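You operate a simulated robot arm through the tools that you are given. There is no shell and no other tool.

Carry out the task below with a simulated two-armed robot. There is one attempt and no reset: what you move stays moved.

TASK
Test the mini grey bobbin and set it on the pad that the tester's display names.
Fine: on the cone, tester slider in, press the green button, tester slider back out before lifting it. Leave the other bobbins. Where these are worked on the way, their far stop is far enough and under half their travel is too little: tester slider.

Only the result counts: the job must be done as asked and must still hold three seconds after the hand-in. Knocking over, shifting, dropping, spilling or breaking anything else fails it.

THE ROBOT
Two 7-joint arms with fingered hands on one trunk that stands fixed in place. Base frame: the origin is at the foot of the trunk, x ahead of it, y to its left, z up; the work surface is at about z = 760. Units: mm, degrees, N and s.
The left shoulder is at [70, 154, 1097], the right one opposite. With the tool pointing down near the work surface each hand reaches from about 100 to 860 mm from the base axis, measured 20 degrees to its own side. Payload 3.9 kg a hand.
The TCP of each hand is the grasp point between the finger pads, 30 mm short of the fingertips. In the tool frame z runs along the fingers and y along their closing line. The gripper opens to 104 mm; its body begins 35 mm behind the TCP. The gripper is a hand of 4 fingers: y runs from the thumb to the fingers, the wrist lies at [-17, -104, -178] in the tool frame, and closing takes about 1.5 s.
Orientation is that of the tool frame in the base frame, as a unit quaternion [w, x, y, z]. With the fingers straight down and the wrist toward the robot, the tool's x, y and z point along [0, 1, 0], [1, 0, 0] and [0, 0, -1] of the base frame.

THE INTERFACE
- The arms move only by the tool step_arm. It takes "left_motion", "right_motion" or both (then of equal length, played together; a hand with none holds still); each is a list of rows, each an object of numbers (a shift or turn left out is 0, a gripper value left out holds the last): "tx", "ty", "tz": the shift along the tool's x, y, z in mm; "ax", "ay", "az": the turn, a rotation vector about the tool's x, y, z in degrees. In form: [{"tx": .., "ty": .., "tz": .., "ax": .., "ay": .., "az": ..}, ...]. A call has 1 to 20 rows; each row is the pose to reach, as a shift and turn from the pose commanded when the call began, along the tool's axes at that moment. "left_grip" and "right_grip" are, for a hand that has rows, the closure, from 0 (fully open) to 1 (shut), set as the call begins (left out, the last holds). Rows are played at 5 a second. More than 50 mm and 8.6 degrees between two rows, or a gripper value outside its range, and nothing of the call is played. A pose out of reach is approached as far as the arm can. The call stops where the force on the tool passes 70 N (or 10 N more than at its start, if that is more) or the arm is blocked; 0.2 s more then pass. The fingers move at their own pace (about 72 mm/s each) and stop on an object; they squeeze with about 24 N. The grip force told is the motor's: it shows also when the fingers shut on nothing. Time passes only in rows, and 0.2 s behind the last, so rows that repeat a pose let the fingers close. The reply holds the time, the measured pose of the TCP, the force on the tool along the base axes, the opening and the grip force, in the units named above and with some noise, with the torque about the TCP (base axes, N m) and any sound that the robot's microphone picked up.
- Cameras (640 x 400 px; columns grow to the right, rows downward): "scene" is now at [135.9, 13.2, 1326.6]; the picture's right is [0.15, -0.99, 0.00], its down [-0.56, -0.09, -0.83] and it looks along [0.82, 0.13, -0.56] (base axes); focal length 268 px, centre (320, 200). "left" rides on the left gripper at [-66, -90, -126] in its tool frame; the picture's right is [-0.78, -0.30, 0.56], its down [0.57, -0.70, 0.43] and it looks along [0.26, 0.65, 0.71] (tool axes); focal length 275 px, centre (320, 200). "right" rides on the right gripper at [66, -90, -126] in its tool frame; the picture's right is [-0.78, 0.30, -0.56], its down [-0.57, -0.70, 0.42] and it looks along [-0.27, 0.65, 0.71] (tool axes); focal length 275 px, centre (320, 200). There is no depth. A picture from a camera that has moved, and an enlarged one, comes with that camera's place and axes in the base frame and with its lens.
- get_image(camera): a new picture of that camera. The clock stands still meanwhile.
- lift_body(by): slides the trunk up (or, below 0, down) by that many mm; the arms and the scene camera ride with it, the base frame stays. It gives what a move gives, with no picture.
- hand_shape(shape, hand): the hand has 4 fingers and takes this shape, open, in about a second: jaw (thumb against the fingers, like two jaws); tri (thumb and two fingers); tip (a fingertip pinch); poke (one finger out to press); point (the index stretched); flat (the hand flat); cup (the hand cupped); fist (a fist). The gripper value then closes the fingers along that shape, each until it touches; the sizes above hold for jaw. It gives what a move gives, with no picture.
- pan_tilt(pan, tilt): turns the head with the scene camera to pan (to the left, within 86 degrees either way) and tilt (down, from -29 to 69), counted from straight ahead of the robot. It gives what a move gives.
- close_up(camera, box): a new picture of the part [left, top, right, bottom] of that camera's present view, enlarged. The clock stands still meanwhile.
- finish_job(): hands the job in; it is judged then, once.

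Places have to be worked out from the pictures, the camera data and where the tool is seen. Open the grippers and draw the arms clear of the work before you hand the job in, unless the task says otherwise.

The tools are called after "Emit:" as a command line: name --argument value ..., lists and objects as JSON in quotes. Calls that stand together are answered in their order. step_arm: Moves the arms, as the interface text tells. Its arguments: {"type":"object","properties":{"left_motion":{"type":"array"},"left_grip":{"type":"number"},"right_motion":{"type":"array"},"right_grip":{"type":"number"}},"required":[]} The other tools are called the same way: lift_body (by) moves the trunk up or down; hand_shape (shape, hand) gives the hand a shape; pan_tilt (pan, tilt) turns the head that bears the scene camera; get_image (camera) takes a picture; close_up (camera, box) takes an enlarged picture of a part of a camera's view; finish_job () hands the job in.

At the start:

```text
clock: 0.0
left_eef_pos: [505.6, 289.3, 1179.6]
left_tcp_rot: [0.0, 0.707, 0.707, -0.001]
left_ft_force: [-0.8, -0.8, -0.1]
left_wrist_torque: [0.01, -0.01, -0.01]
left_opening: 103.7
left_gripper_force: 0.0
left_shape: jaw
right_eef_pos: [539.0, -187.8, 1115.3]
right_tcp_rot: [0.0, 0.707, 0.707, -0.001]
right_ft_force: [-0.4, 0.4, -0.6]
right_wrist_torque: [-0.04, -0.01, 0.03]
right_opening: 103.8
right_gripper_force: 0.1
right_shape: jaw
trunk travel left (down, up): [-550.0, 390.0]
head pan, tilt (commanded): [8.9, 34.3]
```

scene: 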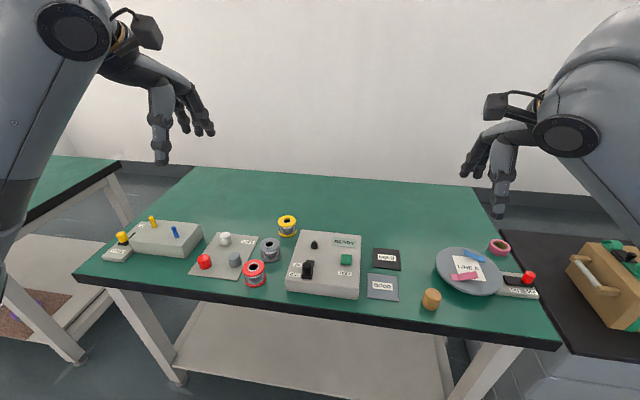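
right: 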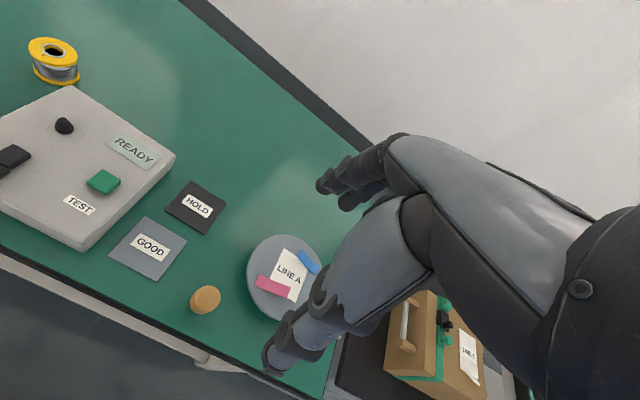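
left: 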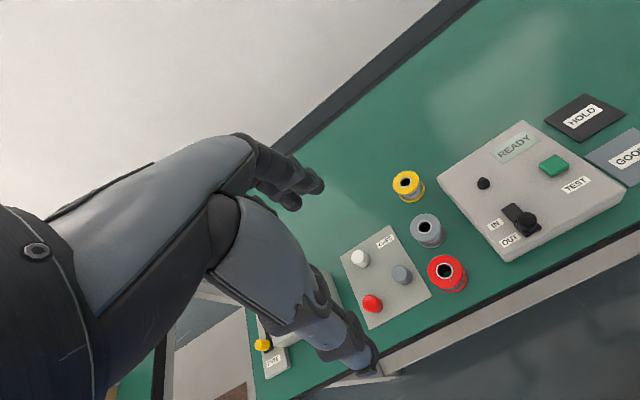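

I start by enlarging the scene view to identify the bobbins, the tester with its cone, slider and button, and the pads.

Emit:
close_up --camera "scene" --box '[180, 200, 420, 310]'

Emit:
close_up --camera "left" --box '[320, 80, 640, 330]'

Emit:
close_up --camera "scene" --box '[400, 220, 560, 320]'

Emit:
close_up --camera "scene" --box '[90, 200, 250, 300]'

```text
2.67 times, centred on (300, 255) of scene
camera zoom: at [135.9, 13.2, 1326.6], right [0.15, -0.99, 0.0], down [-0.56, -0.09, -0.83], along [0.82, 0.13, -0.56], focal length 716 px, centre (373, 53)
```

zoom: 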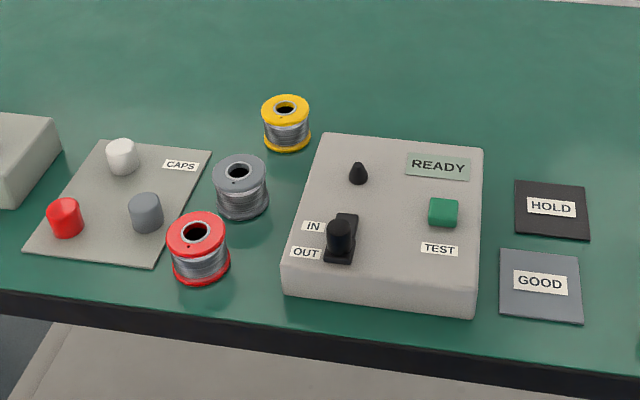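

```text
1.60 times, centred on (480, 205) of left
camera zoom: at [415.3, 224.0, 1304.6], right [-0.3, -0.78, -0.56], down [-0.7, 0.57, -0.42], along [0.65, 0.26, -0.71], focal length 440 px, centre (64, 192)
```

zoom: 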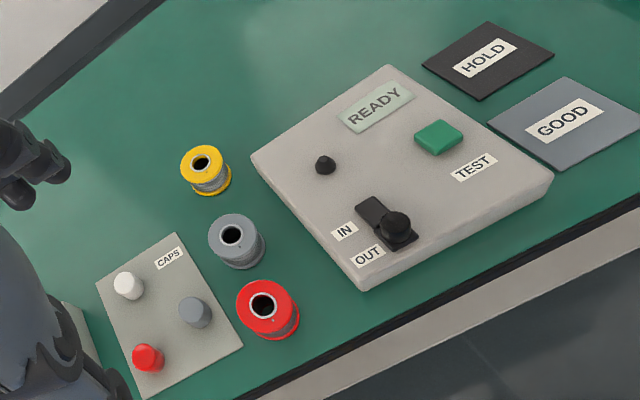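

```text
4.00 times, centred on (480, 270) of scene
camera zoom: at [135.9, 13.2, 1326.6], right [0.15, -0.99, 0.0], down [-0.56, -0.09, -0.83], along [0.82, 0.13, -0.56], focal length 1074 px, centre (-320, -80)
```

zoom: 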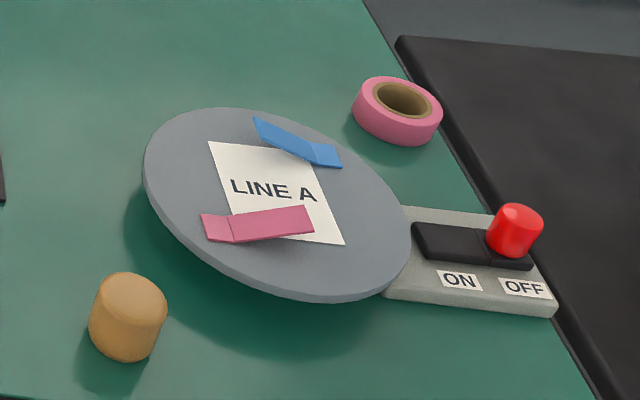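

```text
4.00 times, centred on (170, 250) of scene
camera zoom: at [135.9, 13.2, 1326.6], right [0.15, -0.99, 0.0], down [-0.56, -0.09, -0.83], along [0.82, 0.13, -0.56], focal length 1074 px, centre (920, 0)
```

zoom: 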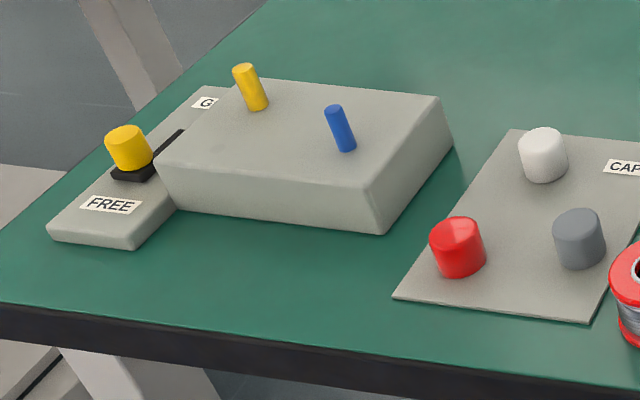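

The grey bobbin stands near (652, 235), the tester's cone near (663, 111, 800) and the slider knob near (577, 112), currently OUT. I take tighter pictures of these for exact places.

Emit:
close_up --camera "scene" --box '[250, 205, 370, 305]'

Emit:
close_up --camera "left" --box '[380, 140, 560, 270]'

Emit:
close_up --camera "left" --box '[480, 90, 640, 250]'

Emit:
close_up --camera "right" --box '[0, 60, 260, 280]'

```text
4.00 times, centred on (310, 255) of scene
camera zoom: at [135.9, 13.2, 1326.6], right [0.15, -0.99, 0.0], down [-0.56, -0.09, -0.83], along [0.82, 0.13, -0.56], focal length 1074 px, centre (360, -20)
```

zoom: 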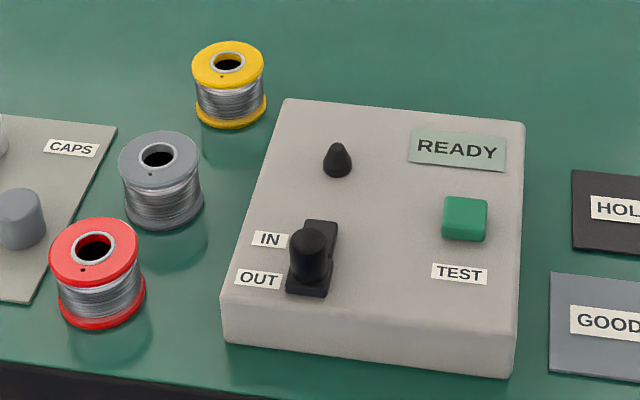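

```text
3.08 times, centred on (470, 205) of left
camera zoom: at [415.3, 224.0, 1304.6], right [-0.3, -0.78, -0.56], down [-0.7, 0.57, -0.42], along [0.65, 0.26, -0.71], focal length 847 px, centre (-142, 185)
```

zoom: 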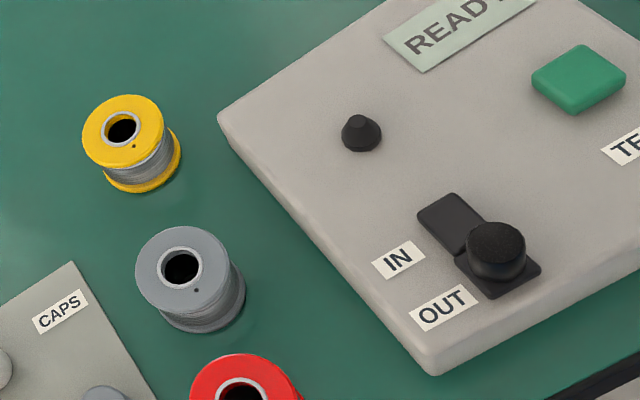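

```text
2.50 times, centred on (560, 170) of left
camera zoom: at [415.3, 224.0, 1304.6], right [-0.3, -0.78, -0.56], down [-0.7, 0.57, -0.42], along [0.65, 0.26, -0.71], focal length 688 px, centre (-280, 275)
```

zoom: 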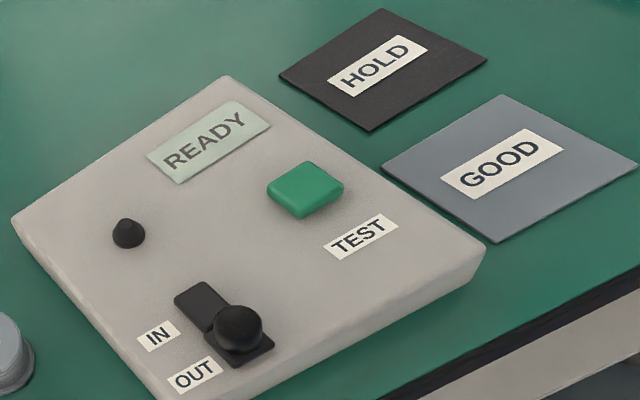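

```text
1.82 times, centred on (130, 170) of right
camera zoom: at [448.6, -122.7, 1241.8], right [0.3, -0.78, 0.56], down [-0.7, -0.57, -0.42], along [0.65, -0.27, -0.71], focal length 500 px, centre (666, 254)
```

zoom: 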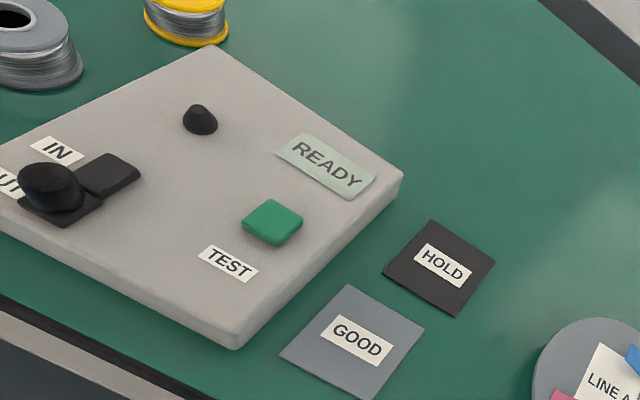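

The knob top seems to be around (563, 111, 838), so tall. I bring the left hand over the grey bobbin with a 45° yaw (wrist to the left-rear) for a closer look.

Emit:
step_arm --left_motion '[{"tx": -8, "ty": 22.5, "tz": 37, "az": 7.5}, {"tx": -16, "ty": 45, "tz": 73, "az": 15}, {"tx": -24.5, "ty": 67.5, "tz": 110, "az": 22.5}, {"tx": -33, "ty": 90, "tz": 147, "az": 30}, {"tx": -41, "ty": 112.5, "tz": 183, "az": 37.5}, {"tx": -49, "ty": 135, "tz": 220, "az": 45}, {"tx": -49, "ty": 135, "tz": 220, "az": 45}]' --left_grip 0

Emit:
get_image --camera "left"

Emit:
get_image --camera "scene"

```text
clock: 1.6
left_eef_pos: [638.2, 240.2, 959.9]
left_tcp_rot: [0.0, 0.924, 0.383, 0.0]
left_ft_force: [-0.3, 0.4, -0.1]
left_wrist_torque: [0.01, -0.01, 0.0]
left_opening: 103.8
left_gripper_force: 0.1
left_shape: jaw
right_eef_pos: [537.5, -188.6, 1116.3]
right_tcp_rot: [0.0, 0.707, 0.707, 0.0]
right_ft_force: [1.0, 0.4, 0.1]
right_wrist_torque: [-0.03, -0.01, 0.0]
right_opening: 103.5
right_gripper_force: 0.0
right_shape: jaw
trunk travel left (down, up): [-550.0, 390.0]
head pan, tilt (commanded): [8.9, 34.3]
```

```text
taken
camera left: at [528.9, 258.3, 1085.5], right [-0.76, -0.34, -0.56], down [-0.09, 0.9, -0.43], along [0.65, -0.27, -0.71], focal length 275 px, centre (320, 200)
```

left: 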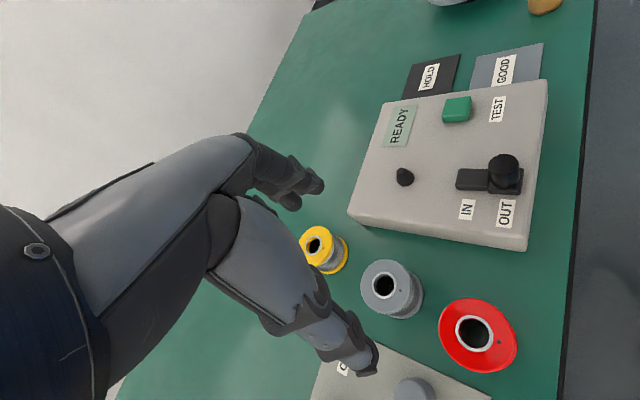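

```text
taken
camera scene: at [134.9, 13.2, 1326.7], right [0.15, -0.99, 0.0], down [-0.56, -0.09, -0.83], along [0.82, 0.13, -0.56], focal length 268 px, centre (320, 200)
```

scene: 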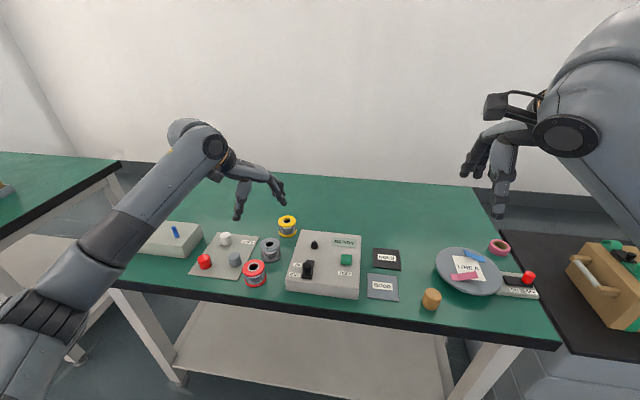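

The left camera now sees the bobbin, cone, knob and button well; I enlarge these for more exact measurement.

Emit:
close_up --camera "left" --box '[340, 120, 560, 258]'

Emit:
close_up --camera "left" --box '[280, 210, 540, 390]'

```text
2.90 times, centred on (450, 189) of left
camera zoom: at [528.9, 258.3, 1085.5], right [-0.76, -0.34, -0.56], down [-0.09, 0.9, -0.43], along [0.65, -0.27, -0.71], focal length 798 px, centre (-57, 232)
```

zoom: 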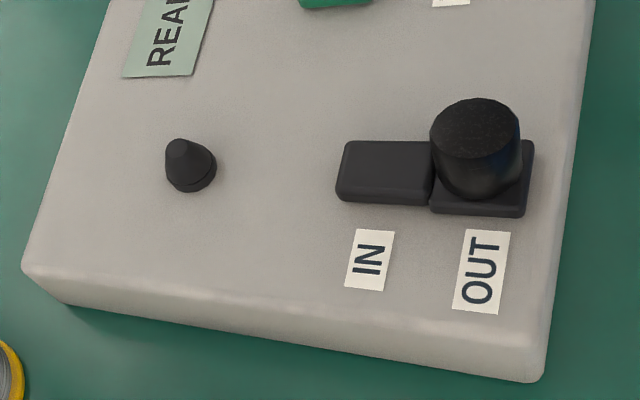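

```text
2.22 times, centred on (410, 300) of left
camera zoom: at [528.9, 258.3, 1085.5], right [-0.76, -0.34, -0.56], down [-0.09, 0.9, -0.43], along [0.65, -0.27, -0.71], focal length 612 px, centre (120, -22)
```

zoom: 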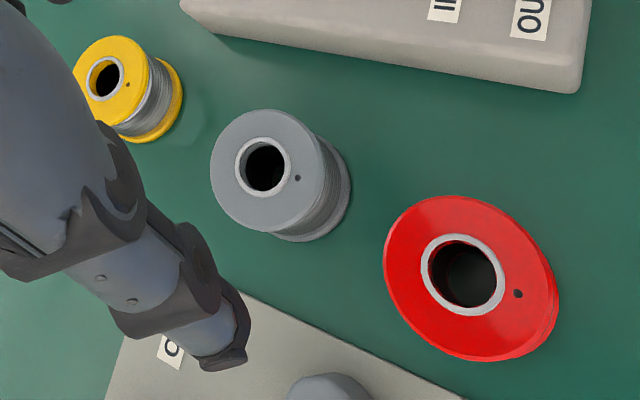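

Estimates: bobbin axis (651.5, 236), top z≈810; cone (665, 111), tester top z≈800; knob (565, 110) with about 30 mm travel. I turn the hand further to 80° yaw (closing along y), narrow the jaw a bit, and descend to z≈870 above the bobbin.

Emit:
step_arm --left_motion '[{"tx": 1, "ty": 2.3, "tz": 18, "az": 7}, {"tx": 2.2, "ty": 4.6, "tz": 36, "az": 14}, {"tx": 3.2, "ty": 6.9, "tz": 54, "az": 21}, {"tx": 4.3, "ty": 9.2, "tz": 72, "az": 28}, {"tx": 5.4, "ty": 11.5, "tz": 90, "az": 35}, {"tx": 5.4, "ty": 11.5, "tz": 90, "az": 35}, {"tx": 5.4, "ty": 11.5, "tz": 90, "az": 35}]' --left_grip 0.22

Emit:
get_image --camera "left"

Emit:
close_up --camera "scene" --box '[180, 150, 380, 290]'

Emit:
get_image --camera "right"

```text
clock: 3.2
left_eef_pos: [653.3, 235.1, 868.2]
left_tcp_rot: [0.0, 0.996, 0.087, -0.002]
left_ft_force: [0.0, -0.3, -0.8]
left_wrist_torque: [0.0, -0.01, 0.03]
left_opening: 81.3
left_gripper_force: 0.1
left_shape: jaw
right_eef_pos: [539.7, -188.0, 1115.6]
right_tcp_rot: [0.0, 0.707, 0.707, 0.0]
right_ft_force: [1.3, -0.7, 0.7]
right_wrist_torque: [0.0, 0.01, 0.02]
right_opening: 103.7
right_gripper_force: 0.2
right_shape: jaw
trunk travel left (down, up): [-550.0, 390.0]
head pan, tilt (commanded): [8.9, 34.3]
```

```text
taken
camera left: at [571.3, 313.1, 994.1], right [-0.82, 0.16, -0.56], down [0.44, 0.79, -0.43], along [0.37, -0.59, -0.71], focal length 275 px, centre (320, 200)
```

left: 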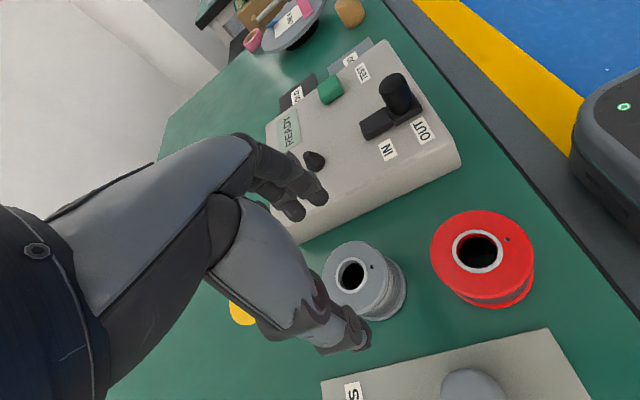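

```text
2.86 times, centred on (280, 220) of scene
camera zoom: at [136.1, 13.1, 1326.5], right [0.15, -0.99, 0.0], down [-0.56, -0.09, -0.83], along [0.82, 0.13, -0.56], focal length 767 px, centre (434, 143)
```

zoom: 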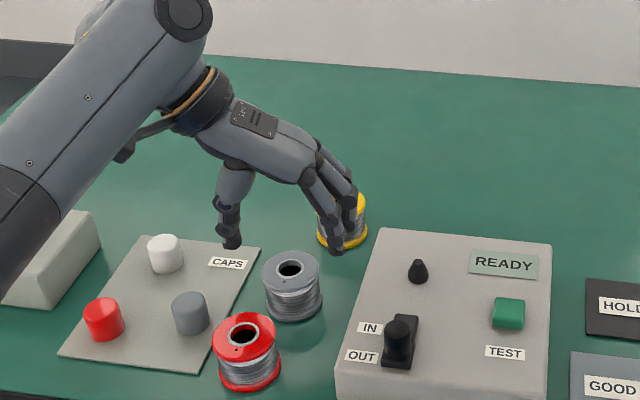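

```text
taken
camera right: at [448.9, -122.8, 1241.7], right [0.3, -0.78, 0.56], down [-0.7, -0.57, -0.42], along [0.65, -0.27, -0.71], focal length 275 px, centre (320, 200)
```

right: 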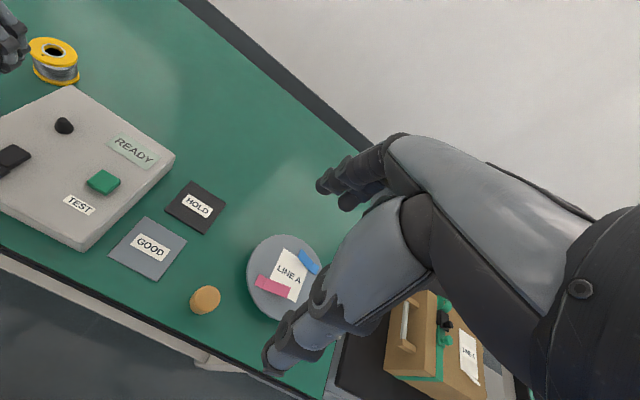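

Hand hovers correctly: bobbin centre is about 1–2 mm off the TCP. I descend to z≈812 first with the jaw at ~81 mm, correcting the offset.

Emit:
step_arm --left_motion '[{"tx": 1.3, "ty": -1.8, "tz": 20}, {"tx": 1.3, "ty": -1.8, "tz": 40}, {"tx": 1.3, "ty": -1.8, "tz": 56}, {"tx": 1.3, "ty": -1.8, "tz": 56}]'

Emit:
get_image --camera "left"

Emit:
close_up --camera "scene" --box '[200, 190, 360, 290]'

```text
clock: 4.2
left_eef_pos: [652.5, 238.2, 813.0]
left_tcp_rot: [0.001, 0.996, 0.088, -0.001]
left_ft_force: [-0.6, 0.0, 0.0]
left_wrist_torque: [-0.01, -0.01, -0.02]
left_opening: 81.7
left_gripper_force: 0.0
left_shape: jaw
right_eef_pos: [539.0, -188.6, 1116.0]
right_tcp_rot: [0.0, 0.707, 0.707, -0.001]
right_ft_force: [-0.2, -1.0, -1.3]
right_wrist_torque: [0.0, 0.01, 0.01]
right_opening: 103.7
right_gripper_force: 0.1
right_shape: jaw
trunk travel left (down, up): [-550.0, 390.0]
head pan, tilt (commanded): [8.9, 34.3]
```

```text
taken
camera left: at [572.1, 315.6, 938.0], right [-0.82, 0.16, -0.56], down [0.44, 0.79, -0.43], along [0.37, -0.59, -0.71], focal length 275 px, centre (320, 200)
```

left: 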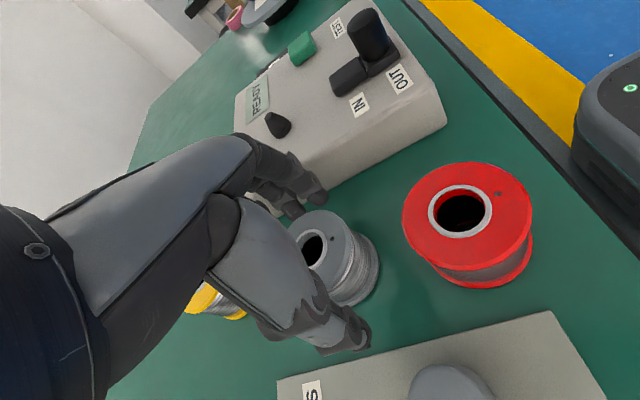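

```text
4.00 times, centred on (280, 240) of scene
camera zoom: at [135.8, 13.1, 1326.6], right [0.15, -0.99, 0.0], down [-0.56, -0.09, -0.83], along [0.82, 0.13, -0.56], focal length 1074 px, centre (480, 40)
```

zoom: 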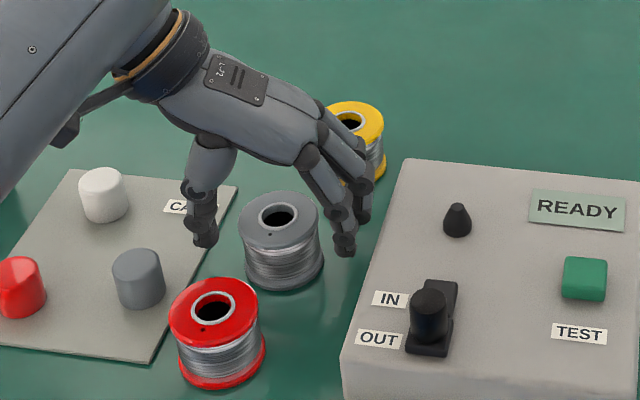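

The bobbin is centred between thumb and fingers. I descend the last 17 mm to z≈796 (fingertips just above the table) and then close the jaw.

Emit:
step_arm --left_motion '[{"tz": 8}, {"tz": 17}, {"tz": 17}]'

Emit:
step_arm --left_motion '[{"tz": 0}, {"tz": 0}, {"tz": 0}, {"tz": 0}, {"tz": 0}, {"tz": 0}, {"tz": 0}, {"tz": 0}]' --left_grip 1

Emit:
get_image --camera "left"

Emit:
close_up --camera "scene" --box '[200, 190, 360, 290]'

```text
clock: 5.0
left_eef_pos: [652.4, 237.1, 795.2]
left_tcp_rot: [0.0, 0.996, 0.087, 0.0]
left_ft_force: [-0.4, 0.3, 1.0]
left_wrist_torque: [0.0, -0.01, 0.03]
left_opening: 81.5
left_gripper_force: 0.0
left_shape: jaw
right_eef_pos: [537.1, -188.6, 1117.0]
right_tcp_rot: [0.001, 0.708, 0.706, -0.001]
right_ft_force: [-0.2, 0.0, -0.6]
right_wrist_torque: [0.0, -0.01, -0.02]
right_opening: 103.8
right_gripper_force: 0.1
right_shape: jaw
trunk travel left (down, up): [-550.0, 390.0]
head pan, tilt (commanded): [8.9, 34.3]
```

```text
clock: 6.8
left_eef_pos: [653.5, 237.3, 795.4]
left_tcp_rot: [0.001, 0.996, 0.087, -0.001]
left_ft_force: [-0.5, 1.0, -1.2]
left_wrist_torque: [-0.04, -0.01, 0.02]
left_opening: 44.9
left_gripper_force: 24.8
left_shape: jaw
right_eef_pos: [539.2, -187.8, 1116.2]
right_tcp_rot: [0.0, 0.707, 0.707, 0.0]
right_ft_force: [-0.5, 0.3, 0.8]
right_wrist_torque: [0.0, 0.0, -0.01]
right_opening: 103.7
right_gripper_force: 0.0
right_shape: jaw
trunk travel left (down, up): [-550.0, 390.0]
head pan, tilt (commanded): [8.9, 34.3]
```

```text
taken
camera left: at [572.3, 315.1, 921.2], right [-0.82, 0.16, -0.56], down [0.44, 0.79, -0.43], along [0.37, -0.59, -0.71], focal length 275 px, centre (320, 200)
```

left: 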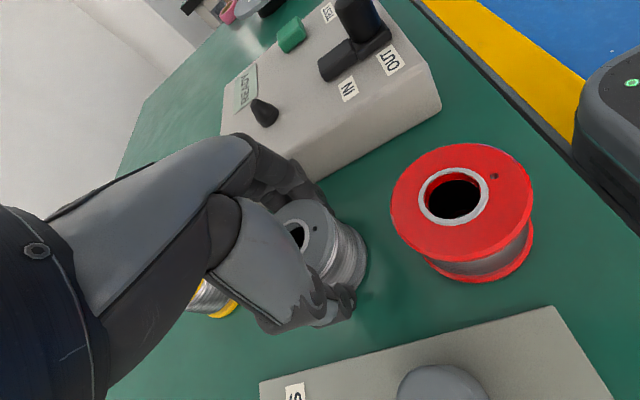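

```text
4.00 times, centred on (280, 240) of scene
camera zoom: at [136.1, 13.2, 1326.5], right [0.15, -0.99, 0.0], down [-0.56, -0.09, -0.83], along [0.82, 0.13, -0.56], focal length 1074 px, centre (480, 40)
```

zoom: 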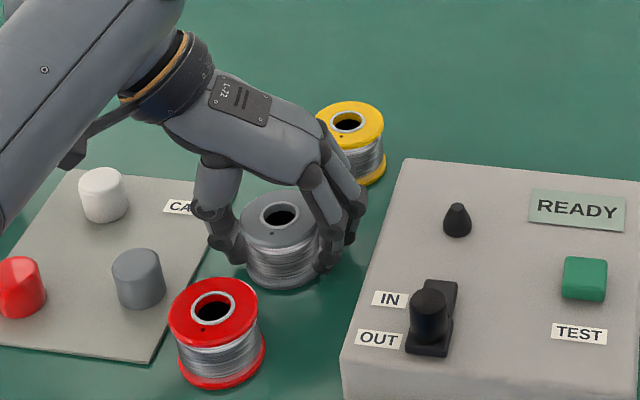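

The grip is firm (45 mm, 24.8 N). I lift straight up 10 mm, then to about 80 mm, and check that the bobbin comes along upright.

Emit:
step_arm --left_motion '[{"tz": -6}, {"tz": -14}, {"tz": -30}, {"tz": -50}, {"tz": -70}, {"tz": -85}, {"tz": -85}]'

Emit:
get_image --camera "left"

Emit:
close_up --camera "scene" --box '[200, 170, 360, 270]'

```text
clock: 8.4
left_eef_pos: [654.2, 240.4, 879.8]
left_tcp_rot: [0.0, 0.996, 0.087, -0.001]
left_ft_force: [-0.7, 0.7, -1.1]
left_wrist_torque: [0.0, 0.02, -0.02]
left_opening: 44.6
left_gripper_force: 23.8
left_shape: jaw
right_eef_pos: [538.9, -188.7, 1115.7]
right_tcp_rot: [-0.001, 0.707, 0.707, 0.0]
right_ft_force: [0.5, -0.2, 0.1]
right_wrist_torque: [-0.02, 0.01, 0.01]
right_opening: 103.9
right_gripper_force: 0.0
right_shape: jaw
trunk travel left (down, up): [-550.0, 390.0]
head pan, tilt (commanded): [8.9, 34.3]
```

```text
taken
camera left: at [572.2, 315.9, 1006.4], right [-0.82, 0.16, -0.56], down [0.44, 0.79, -0.43], along [0.37, -0.59, -0.71], focal length 275 px, centre (320, 200)
```

left: 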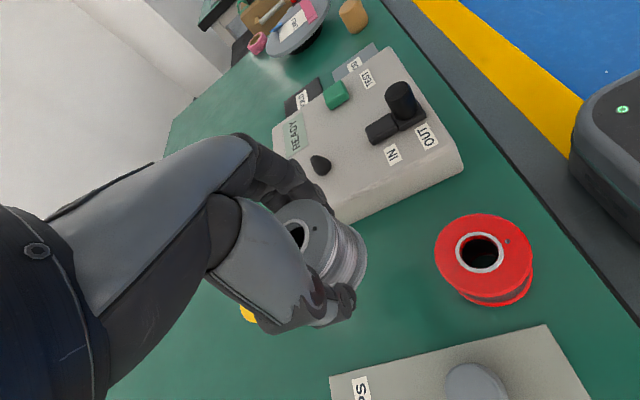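

```text
4.00 times, centred on (280, 220) of scene
camera zoom: at [136.2, 13.3, 1326.5], right [0.15, -0.99, 0.0], down [-0.56, -0.09, -0.83], along [0.82, 0.13, -0.56], focal length 1074 px, centre (480, 120)
```

zoom: 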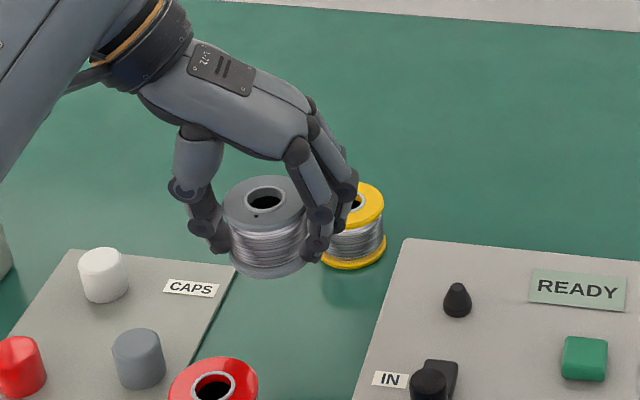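

The bobbin is held upright, its base about 35 mm below the TCP. I carry it sideways to above the cone at the same height.

Emit:
step_arm --left_motion '[{"tx": -1.4, "ty": 31}, {"tx": -2.8, "ty": 62}, {"tx": -4.2, "ty": 93}, {"tx": -5.6, "ty": 124}, {"tx": -5.6, "ty": 124}, {"tx": -5.6, "ty": 124}]'

Emit:
get_image --camera "left"

Emit:
close_up --camera "scene" --box '[240, 180, 400, 280]'

Emit:
get_image --camera "right"

```text
clock: 9.8
left_eef_pos: [669.7, 115.4, 880.7]
left_tcp_rot: [0.0, 0.996, 0.087, 0.0]
left_ft_force: [-0.2, 0.1, -1.9]
left_wrist_torque: [0.02, 0.02, 0.03]
left_opening: 44.8
left_gripper_force: 24.2
left_shape: jaw
right_eef_pos: [540.3, -188.5, 1114.9]
right_tcp_rot: [0.001, 0.707, 0.707, 0.0]
right_ft_force: [1.4, 0.2, -0.2]
right_wrist_torque: [0.01, -0.01, 0.0]
right_opening: 103.9
right_gripper_force: 0.0
right_shape: jaw
trunk travel left (down, up): [-550.0, 390.0]
head pan, tilt (commanded): [8.9, 34.3]
```

```text
taken
camera left: at [588.1, 192.6, 1005.7], right [-0.82, 0.16, -0.56], down [0.44, 0.79, -0.43], along [0.37, -0.59, -0.71], focal length 275 px, centre (320, 200)
```

left: 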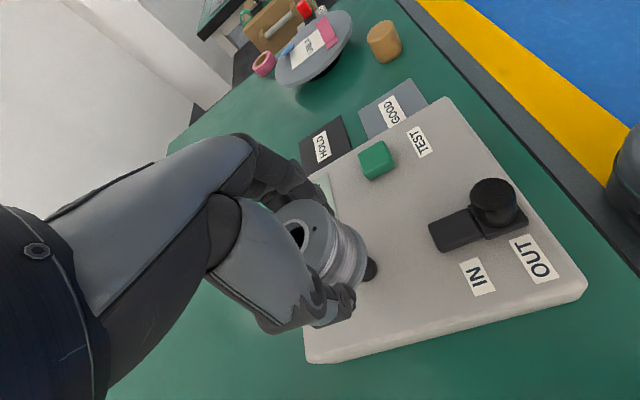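

```text
4.00 times, centred on (320, 230) of scene
camera zoom: at [136.2, 12.8, 1326.5], right [0.15, -0.99, 0.0], down [-0.56, -0.09, -0.83], along [0.82, 0.13, -0.56], focal length 1074 px, centre (320, 80)
```

zoom: 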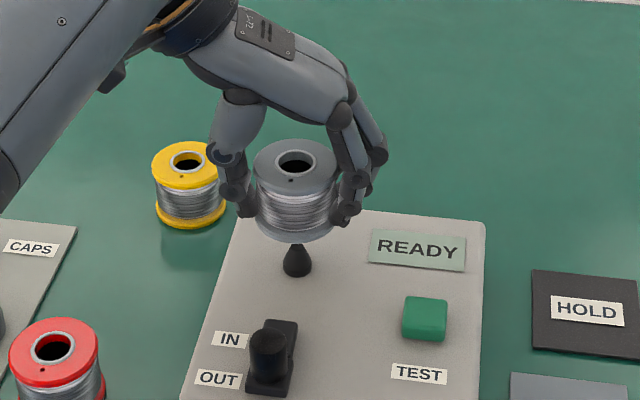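

```text
taken
camera right: at [449.0, -122.9, 1241.6], right [0.3, -0.78, 0.56], down [-0.7, -0.57, -0.42], along [0.65, -0.26, -0.71], focal length 275 px, centre (320, 200)
```

right: 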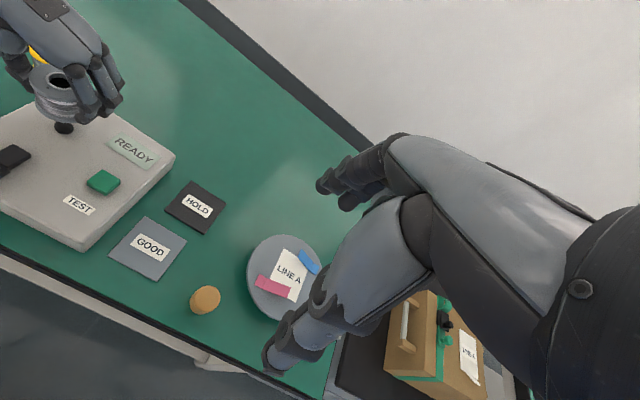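

By the scene camera the bobbin axis is within about 1 mm of the cone. I cross-check from the right hand's camera, which looks along another direction.

Emit:
close_up --camera "right" --box '[0, 40, 160, 140]'

Emit:
close_up --camera "left" --box '[260, 180, 420, 340]'

```text
4.00 times, centred on (80, 90) of right
camera zoom: at [449.0, -122.9, 1241.6], right [0.3, -0.78, 0.56], down [-0.7, -0.57, -0.42], along [0.65, -0.26, -0.71], focal length 1101 px, centre (1280, 640)
```

zoom: 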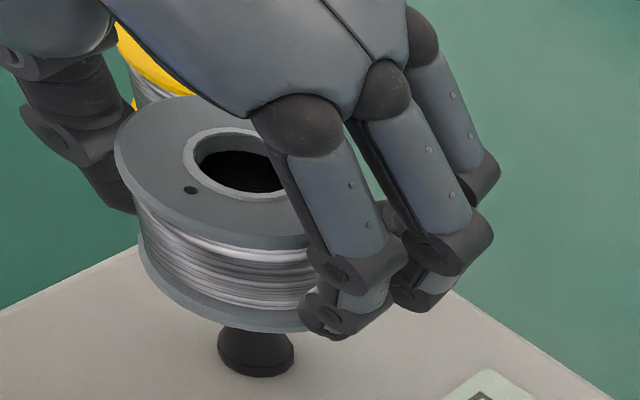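

```text
2.50 times, centred on (340, 260) of left
camera zoom: at [588.1, 192.6, 1005.7], right [-0.82, 0.16, -0.56], down [0.44, 0.79, -0.43], along [0.37, -0.59, -0.71], focal length 688 px, centre (270, 50)
```

zoom: 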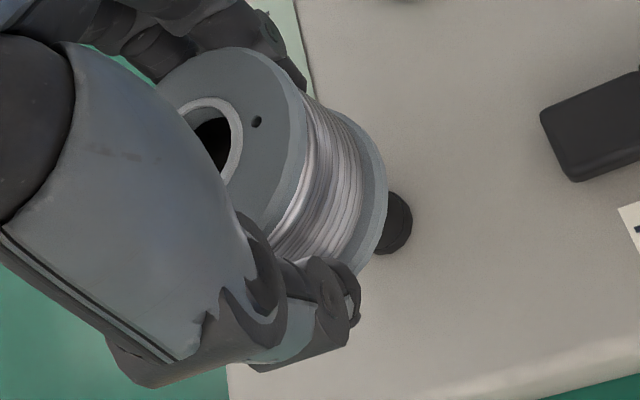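

Cross-checks suggest the bobbin is perhaps 2 mm too far ahead, well within the cone's centring range. I correct by −2 mm in x and lower slowly until the cone is well inside the hole, watching the force.

Emit:
step_arm --left_motion '[{"tx": -2, "ty": -0.4}, {"tx": -2, "ty": -0.4, "tz": 10}, {"tx": -2, "ty": -0.4, "tz": 18}, {"tx": -2, "ty": -0.4, "tz": 25}, {"tx": -2, "ty": -0.4, "tz": 32}, {"tx": -2, "ty": -0.4, "tz": 32}]'

Emit:
close_up --camera "scene" --box '[240, 190, 400, 290]'

Emit:
close_up --camera "right" --box '[0, 40, 160, 140]'

```text
clock: 11.2
left_eef_pos: [665.9, 114.5, 849.2]
left_tcp_rot: [0.0, 0.996, 0.086, 0.0]
left_ft_force: [-3.2, -2.4, 2.1]
left_wrist_torque: [-0.11, 0.17, -0.02]
left_opening: 45.0
left_gripper_force: 23.6
left_shape: jaw
right_eef_pos: [539.4, -188.9, 1116.2]
right_tcp_rot: [0.0, 0.708, 0.706, 0.0]
right_ft_force: [0.3, 0.6, -0.1]
right_wrist_torque: [0.0, 0.01, -0.03]
right_opening: 103.6
right_gripper_force: 0.0
right_shape: jaw
trunk travel left (down, up): [-550.0, 390.0]
head pan, tilt (commanded): [8.9, 34.3]
```

```text
4.00 times, centred on (320, 240) of scene
camera zoom: at [135.0, 12.6, 1326.7], right [0.15, -0.99, 0.0], down [-0.56, -0.09, -0.83], along [0.82, 0.13, -0.56], focal length 1074 px, centre (320, 40)
```

zoom: 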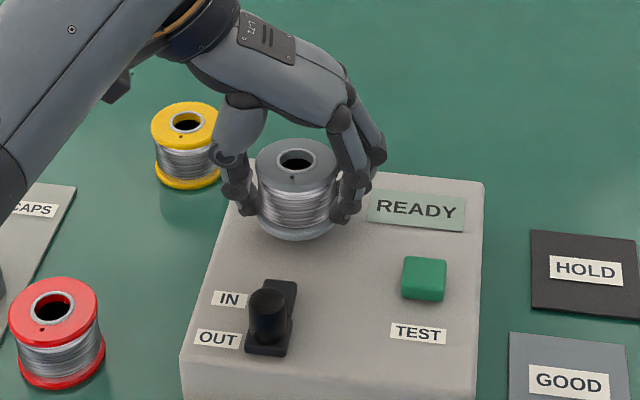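

```text
4.00 times, centred on (80, 90) of right
camera zoom: at [447.8, -123.4, 1242.1], right [0.3, -0.78, 0.56], down [-0.7, -0.57, -0.42], along [0.65, -0.27, -0.71], focal length 1101 px, centre (1280, 640)
```

zoom: 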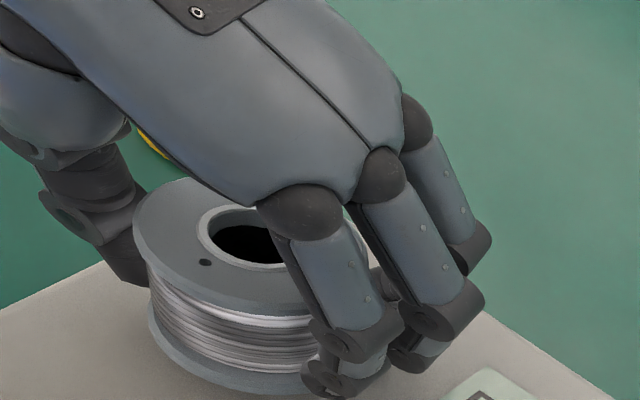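

Light contact forces (−3, −2 N) show the cone is inside the hole and wants the bobbin slightly back and right. I shift −1.5/−1 mm and lower on toward the tester top.

Emit:
step_arm --left_motion '[{"tx": -1.7, "ty": 0.7}, {"tx": -1.7, "ty": 0.7, "tz": 4}, {"tx": -1.7, "ty": 0.7, "tz": 8}, {"tx": -1.7, "ty": 0.7, "tz": 8}]'

```text
clock: 12.2
left_eef_pos: [664.2, 113.6, 841.9]
left_tcp_rot: [-0.001, 0.996, 0.087, 0.0]
left_ft_force: [-6.1, -1.1, 3.0]
left_wrist_torque: [-0.08, 0.19, -0.02]
left_opening: 44.7
left_gripper_force: 24.4
left_shape: jaw
right_eef_pos: [538.6, -189.3, 1115.1]
right_tcp_rot: [0.0, 0.707, 0.707, 0.0]
right_ft_force: [0.3, -0.1, -0.4]
right_wrist_torque: [-0.02, 0.01, 0.01]
right_opening: 103.5
right_gripper_force: 0.1
right_shape: jaw
trunk travel left (down, up): [-550.0, 390.0]
head pan, tilt (commanded): [8.9, 34.3]
```

Still −6 N along x, so the cone axis lies a few mm further back. I shift another −3 mm in x before lowering further.

Emit:
step_arm --left_motion '[{"tx": -1.5, "ty": -0.1}, {"tx": -3, "ty": -0.2}, {"tx": -3, "ty": -0.2}]'

```text
clock: 13.0
left_eef_pos: [662.2, 114.5, 839.8]
left_tcp_rot: [0.0, 0.996, 0.086, -0.002]
left_ft_force: [0.6, -0.2, -0.5]
left_wrist_torque: [-0.01, -0.04, -0.01]
left_opening: 44.4
left_gripper_force: 24.0
left_shape: jaw
right_eef_pos: [538.7, -188.5, 1115.9]
right_tcp_rot: [0.0, 0.707, 0.707, 0.0]
right_ft_force: [-0.6, -0.5, -0.4]
right_wrist_torque: [0.01, 0.03, 0.02]
right_opening: 103.9
right_gripper_force: 0.2
right_shape: jaw
trunk travel left (down, up): [-550.0, 390.0]
head pan, tilt (commanded): [8.9, 34.3]
```

Side forces vanished. I lower the remaining ~6 mm in small steps until it rests.

Emit:
step_arm --left_motion '[{"tz": 2}, {"tz": 4}, {"tz": 4}]'

```text
clock: 13.8
left_eef_pos: [662.6, 113.7, 840.0]
left_tcp_rot: [0.001, 0.996, 0.088, 0.002]
left_ft_force: [3.2, 1.8, 14.3]
left_wrist_torque: [-0.01, -0.11, 0.12]
left_opening: 44.7
left_gripper_force: 24.6
left_shape: jaw
right_eef_pos: [537.8, -188.1, 1115.7]
right_tcp_rot: [0.0, 0.707, 0.708, 0.0]
right_ft_force: [0.0, 0.1, -0.6]
right_wrist_torque: [-0.02, -0.03, -0.01]
right_opening: 103.7
right_gripper_force: 0.1
right_shape: jaw
trunk travel left (down, up): [-550.0, 390.0]
head pan, tilt (commanded): [8.9, 34.3]
```

Vertical force rose to 14 N at z≈840: the bobbin is resting. I ease the preload by 2.5 mm and check its seat in the pictures before opening.

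Emit:
step_arm --left_motion '[{"tz": -2.5}, {"tz": -2.5}]'

Emit:
close_up --camera "scene" --box '[260, 200, 380, 275]'

Emit:
close_up --camera "right" --box '[0, 60, 160, 160]'

Emit:
close_up --camera "left" --box '[240, 140, 560, 340]'

```text
clock: 14.4
left_eef_pos: [661.0, 113.7, 839.9]
left_tcp_rot: [0.0, 0.996, 0.087, -0.001]
left_ft_force: [1.4, 2.4, 8.4]
left_wrist_torque: [-0.06, -0.09, 0.03]
left_opening: 44.8
left_gripper_force: 23.9
left_shape: jaw
right_eef_pos: [538.8, -188.4, 1115.9]
right_tcp_rot: [-0.001, 0.707, 0.707, 0.001]
right_ft_force: [-0.4, -0.4, 0.8]
right_wrist_torque: [-0.01, 0.0, -0.02]
right_opening: 103.8
right_gripper_force: 0.0
right_shape: jaw
trunk travel left (down, up): [-550.0, 390.0]
head pan, tilt (commanded): [8.9, 34.3]
```

```text
5.33 times, centred on (320, 238) of scene
camera zoom: at [134.9, 13.2, 1326.6], right [0.15, -0.99, 0.0], down [-0.56, -0.09, -0.83], along [0.82, 0.13, -0.56], focal length 1431 px, centre (320, 0)
```

zoom: 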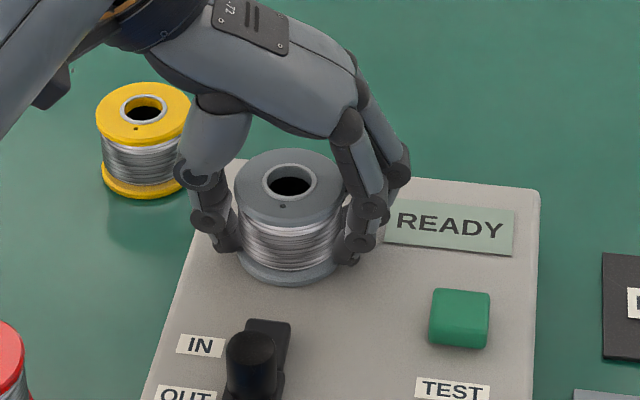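

```text
4.00 times, centred on (80, 110) of right
camera zoom: at [447.7, -122.8, 1242.1], right [0.3, -0.78, 0.56], down [-0.7, -0.57, -0.42], along [0.65, -0.27, -0.71], focal length 1101 px, centre (1280, 560)
```

zoom: 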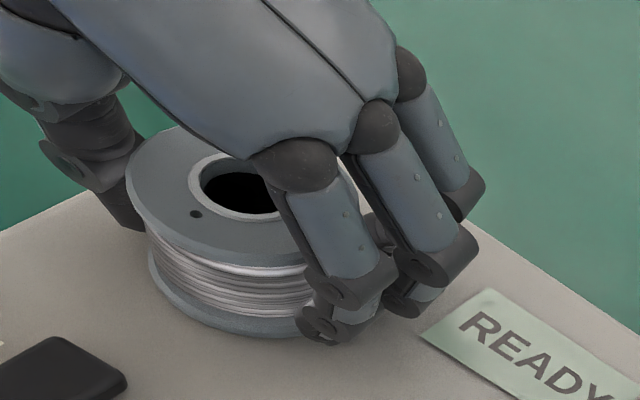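

```text
2.00 times, centred on (400, 240) of left
camera zoom: at [580.8, 190.9, 965.3], right [-0.82, 0.16, -0.56], down [0.44, 0.79, -0.43], along [0.37, -0.59, -0.71], focal length 551 px, centre (160, 120)
```

zoom: 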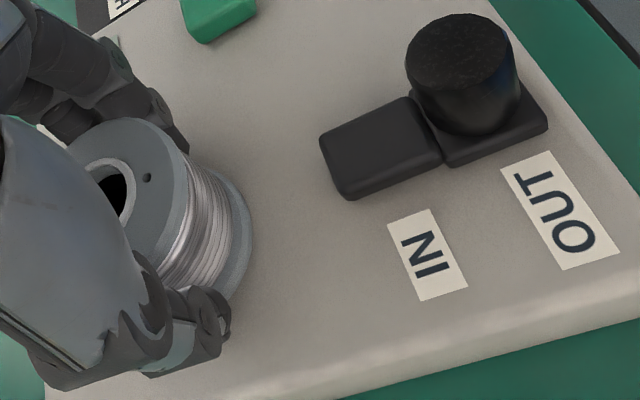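

The bobbin sits flat around the cone on the tester. I open the jaw to ~81 mm, wait, then rise straight up.

Emit:
step_arm --left_motion '[{"tz": 0}, {"tz": 0}, {"tz": 0}, {"tz": 0}, {"tz": 0}]' --left_grip 0.2

Emit:
close_up --camera "scene" --box '[260, 200, 380, 275]'

Emit:
close_up --camera "left" --box '[240, 140, 560, 340]'

```text
clock: 15.6
left_eef_pos: [663.4, 113.2, 838.9]
left_tcp_rot: [0.0, 0.996, 0.087, 0.0]
left_ft_force: [-0.1, -0.6, -0.3]
left_wrist_torque: [0.0, 0.0, 0.0]
left_opening: 82.9
left_gripper_force: 0.0
left_shape: jaw
right_eef_pos: [539.3, -188.9, 1116.4]
right_tcp_rot: [-0.001, 0.707, 0.707, 0.0]
right_ft_force: [-0.5, 0.5, -0.6]
right_wrist_torque: [0.02, 0.01, 0.0]
right_opening: 103.7
right_gripper_force: 0.0
right_shape: jaw
trunk travel left (down, up): [-550.0, 390.0]
head pan, tilt (commanded): [8.9, 34.3]
```

```text
5.33 times, centred on (320, 238) of scene
camera zoom: at [135.8, 13.1, 1326.6], right [0.15, -0.99, 0.0], down [-0.56, -0.09, -0.83], along [0.82, 0.13, -0.56], focal length 1431 px, centre (320, 0)
```

zoom: 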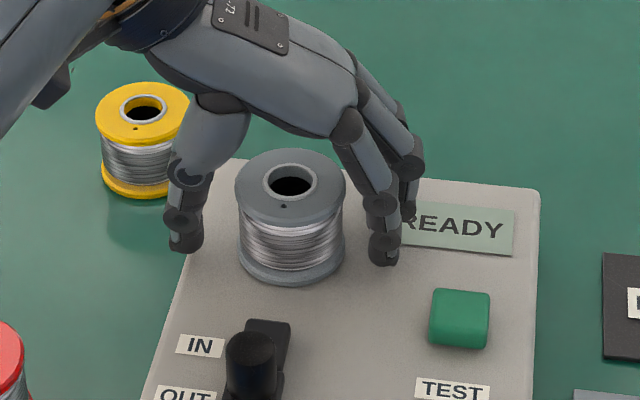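

```text
2.00 times, centred on (400, 240) of left
camera zoom: at [581.4, 190.9, 965.0], right [-0.82, 0.16, -0.56], down [0.44, 0.79, -0.43], along [0.37, -0.59, -0.71], focal length 551 px, centre (160, 120)
```

zoom: 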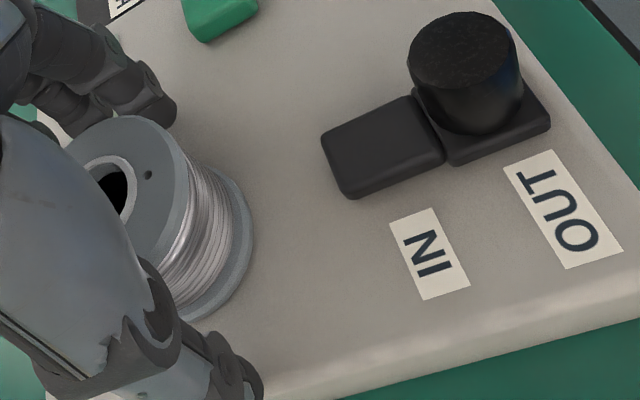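

Released cleanly; the bobbin stands on the cone. I rise straight up 110 mm and then give the left hand the poke shape for slider and button.

Emit:
step_arm --left_motion '[{"tz": -15}, {"tz": -35}, {"tz": -60}, {"tz": -90}, {"tz": -120}, {"tz": -120}]'

Emit:
hand_shape --hand "left" --shape "poke"

Emit:
get_image --camera "left"

Emit:
get_image --camera "scene"

Emit:
get_image --camera "right"

```text
clock: 17.0
left_eef_pos: [662.1, 114.5, 959.4]
left_tcp_rot: [0.0, 0.996, 0.087, -0.001]
left_ft_force: [-0.1, -0.1, 0.6]
left_wrist_torque: [-0.01, 0.04, 0.03]
left_opening: 82.9
left_gripper_force: 0.0
left_shape: jaw
right_eef_pos: [539.0, -189.2, 1115.1]
right_tcp_rot: [0.0, 0.707, 0.707, 0.0]
right_ft_force: [0.4, -0.4, 0.2]
right_wrist_torque: [0.02, 0.0, -0.02]
right_opening: 103.8
right_gripper_force: 0.0
right_shape: jaw
trunk travel left (down, up): [-550.0, 390.0]
head pan, tilt (commanded): [8.9, 34.3]
```

```text
clock: 17.9
left_eef_pos: [662.2, 114.9, 959.1]
left_tcp_rot: [0.0, 0.996, 0.087, -0.001]
left_ft_force: [0.2, 0.2, 0.9]
left_wrist_torque: [0.04, -0.01, 0.02]
left_opening: 0.0
left_gripper_force: 0.1
left_shape: poke
right_eef_pos: [538.1, -190.2, 1115.0]
right_tcp_rot: [-0.001, 0.707, 0.707, 0.0]
right_ft_force: [0.6, 0.0, -0.4]
right_wrist_torque: [-0.04, -0.03, 0.02]
right_opening: 103.6
right_gripper_force: 0.0
right_shape: jaw
trunk travel left (down, up): [-550.0, 390.0]
head pan, tilt (commanded): [8.9, 34.3]
```

```text
taken
camera left: at [580.9, 192.6, 1085.0], right [-0.82, 0.16, -0.56], down [0.44, 0.79, -0.43], along [0.37, -0.59, -0.71], focal length 275 px, centre (320, 200)
```

left: 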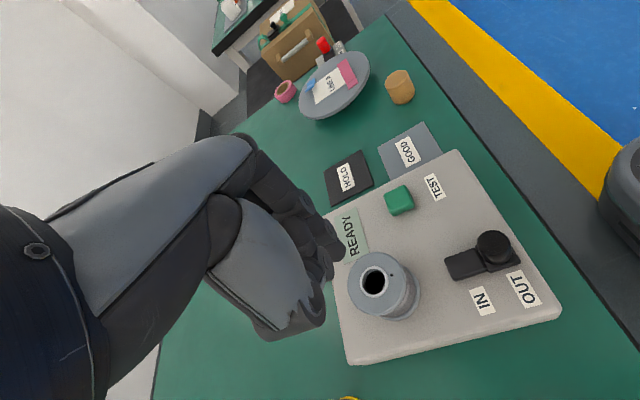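

```text
taken
camera scene: at [135.9, 13.1, 1326.6], right [0.15, -0.99, 0.0], down [-0.56, -0.09, -0.83], along [0.82, 0.13, -0.56], focal length 268 px, centre (320, 200)
```

scene: 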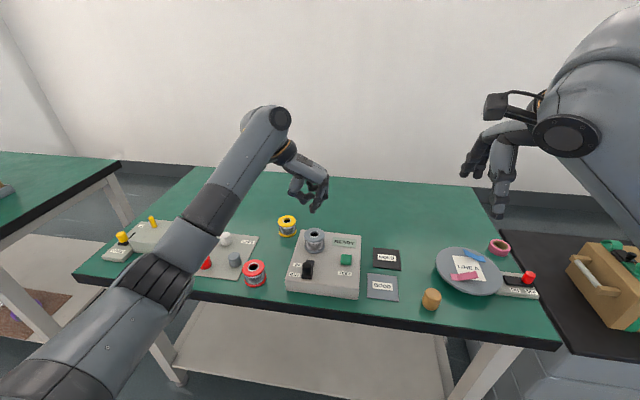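

```text
taken
camera right: at [448.7, -122.8, 1241.7], right [0.3, -0.78, 0.56], down [-0.7, -0.57, -0.42], along [0.65, -0.27, -0.71], focal length 275 px, centre (320, 200)
```

right: 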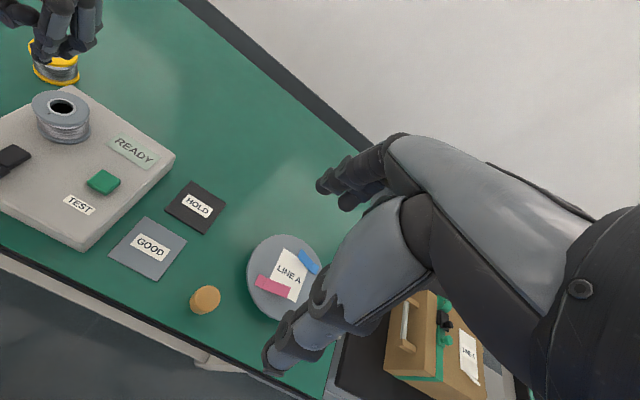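

Emit:
close_up --camera "scene" --box '[260, 130, 380, 230]'

Emit:
close_up --camera "left" --box '[220, 150, 380, 350]'

Emit:
close_up --camera "right" --box '[0, 0, 160, 100]'

```text
4.00 times, centred on (320, 180) of scene
camera zoom: at [135.9, 13.1, 1326.6], right [0.15, -0.99, 0.0], down [-0.56, -0.09, -0.83], along [0.82, 0.13, -0.56], focal length 1074 px, centre (320, 280)
```

zoom: 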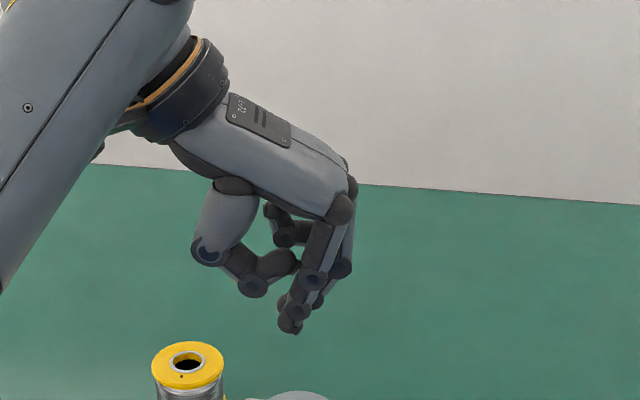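

```text
2.00 times, centred on (300, 250) of left
camera zoom: at [580.9, 192.6, 1085.0], right [-0.82, 0.16, -0.56], down [0.44, 0.79, -0.43], along [0.37, -0.59, -0.71], focal length 551 px, centre (360, 100)
```

zoom: 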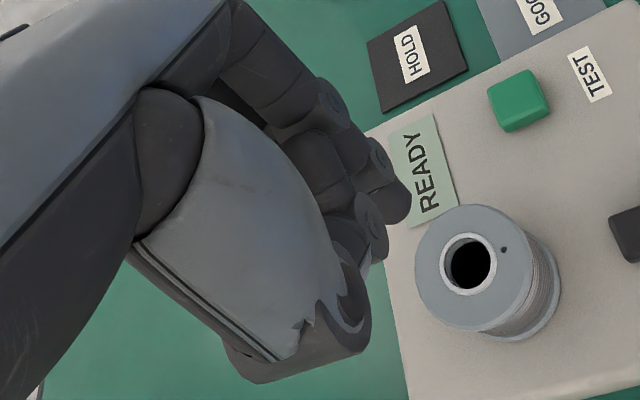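

```text
4.00 times, centred on (80, 50) of right
camera zoom: at [448.7, -122.8, 1241.7], right [0.3, -0.78, 0.56], down [-0.7, -0.57, -0.42], along [0.65, -0.27, -0.71], focal length 1101 px, centre (1280, 800)
```

zoom: 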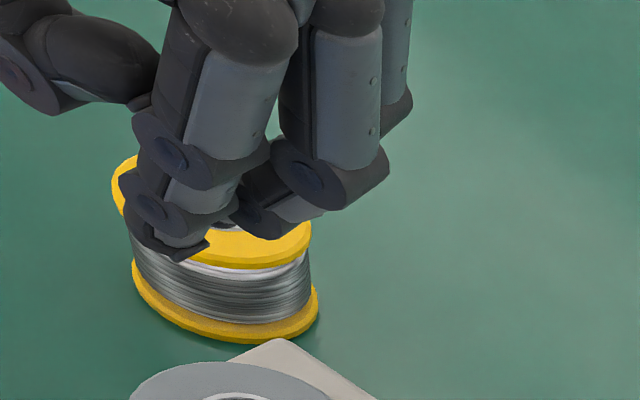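

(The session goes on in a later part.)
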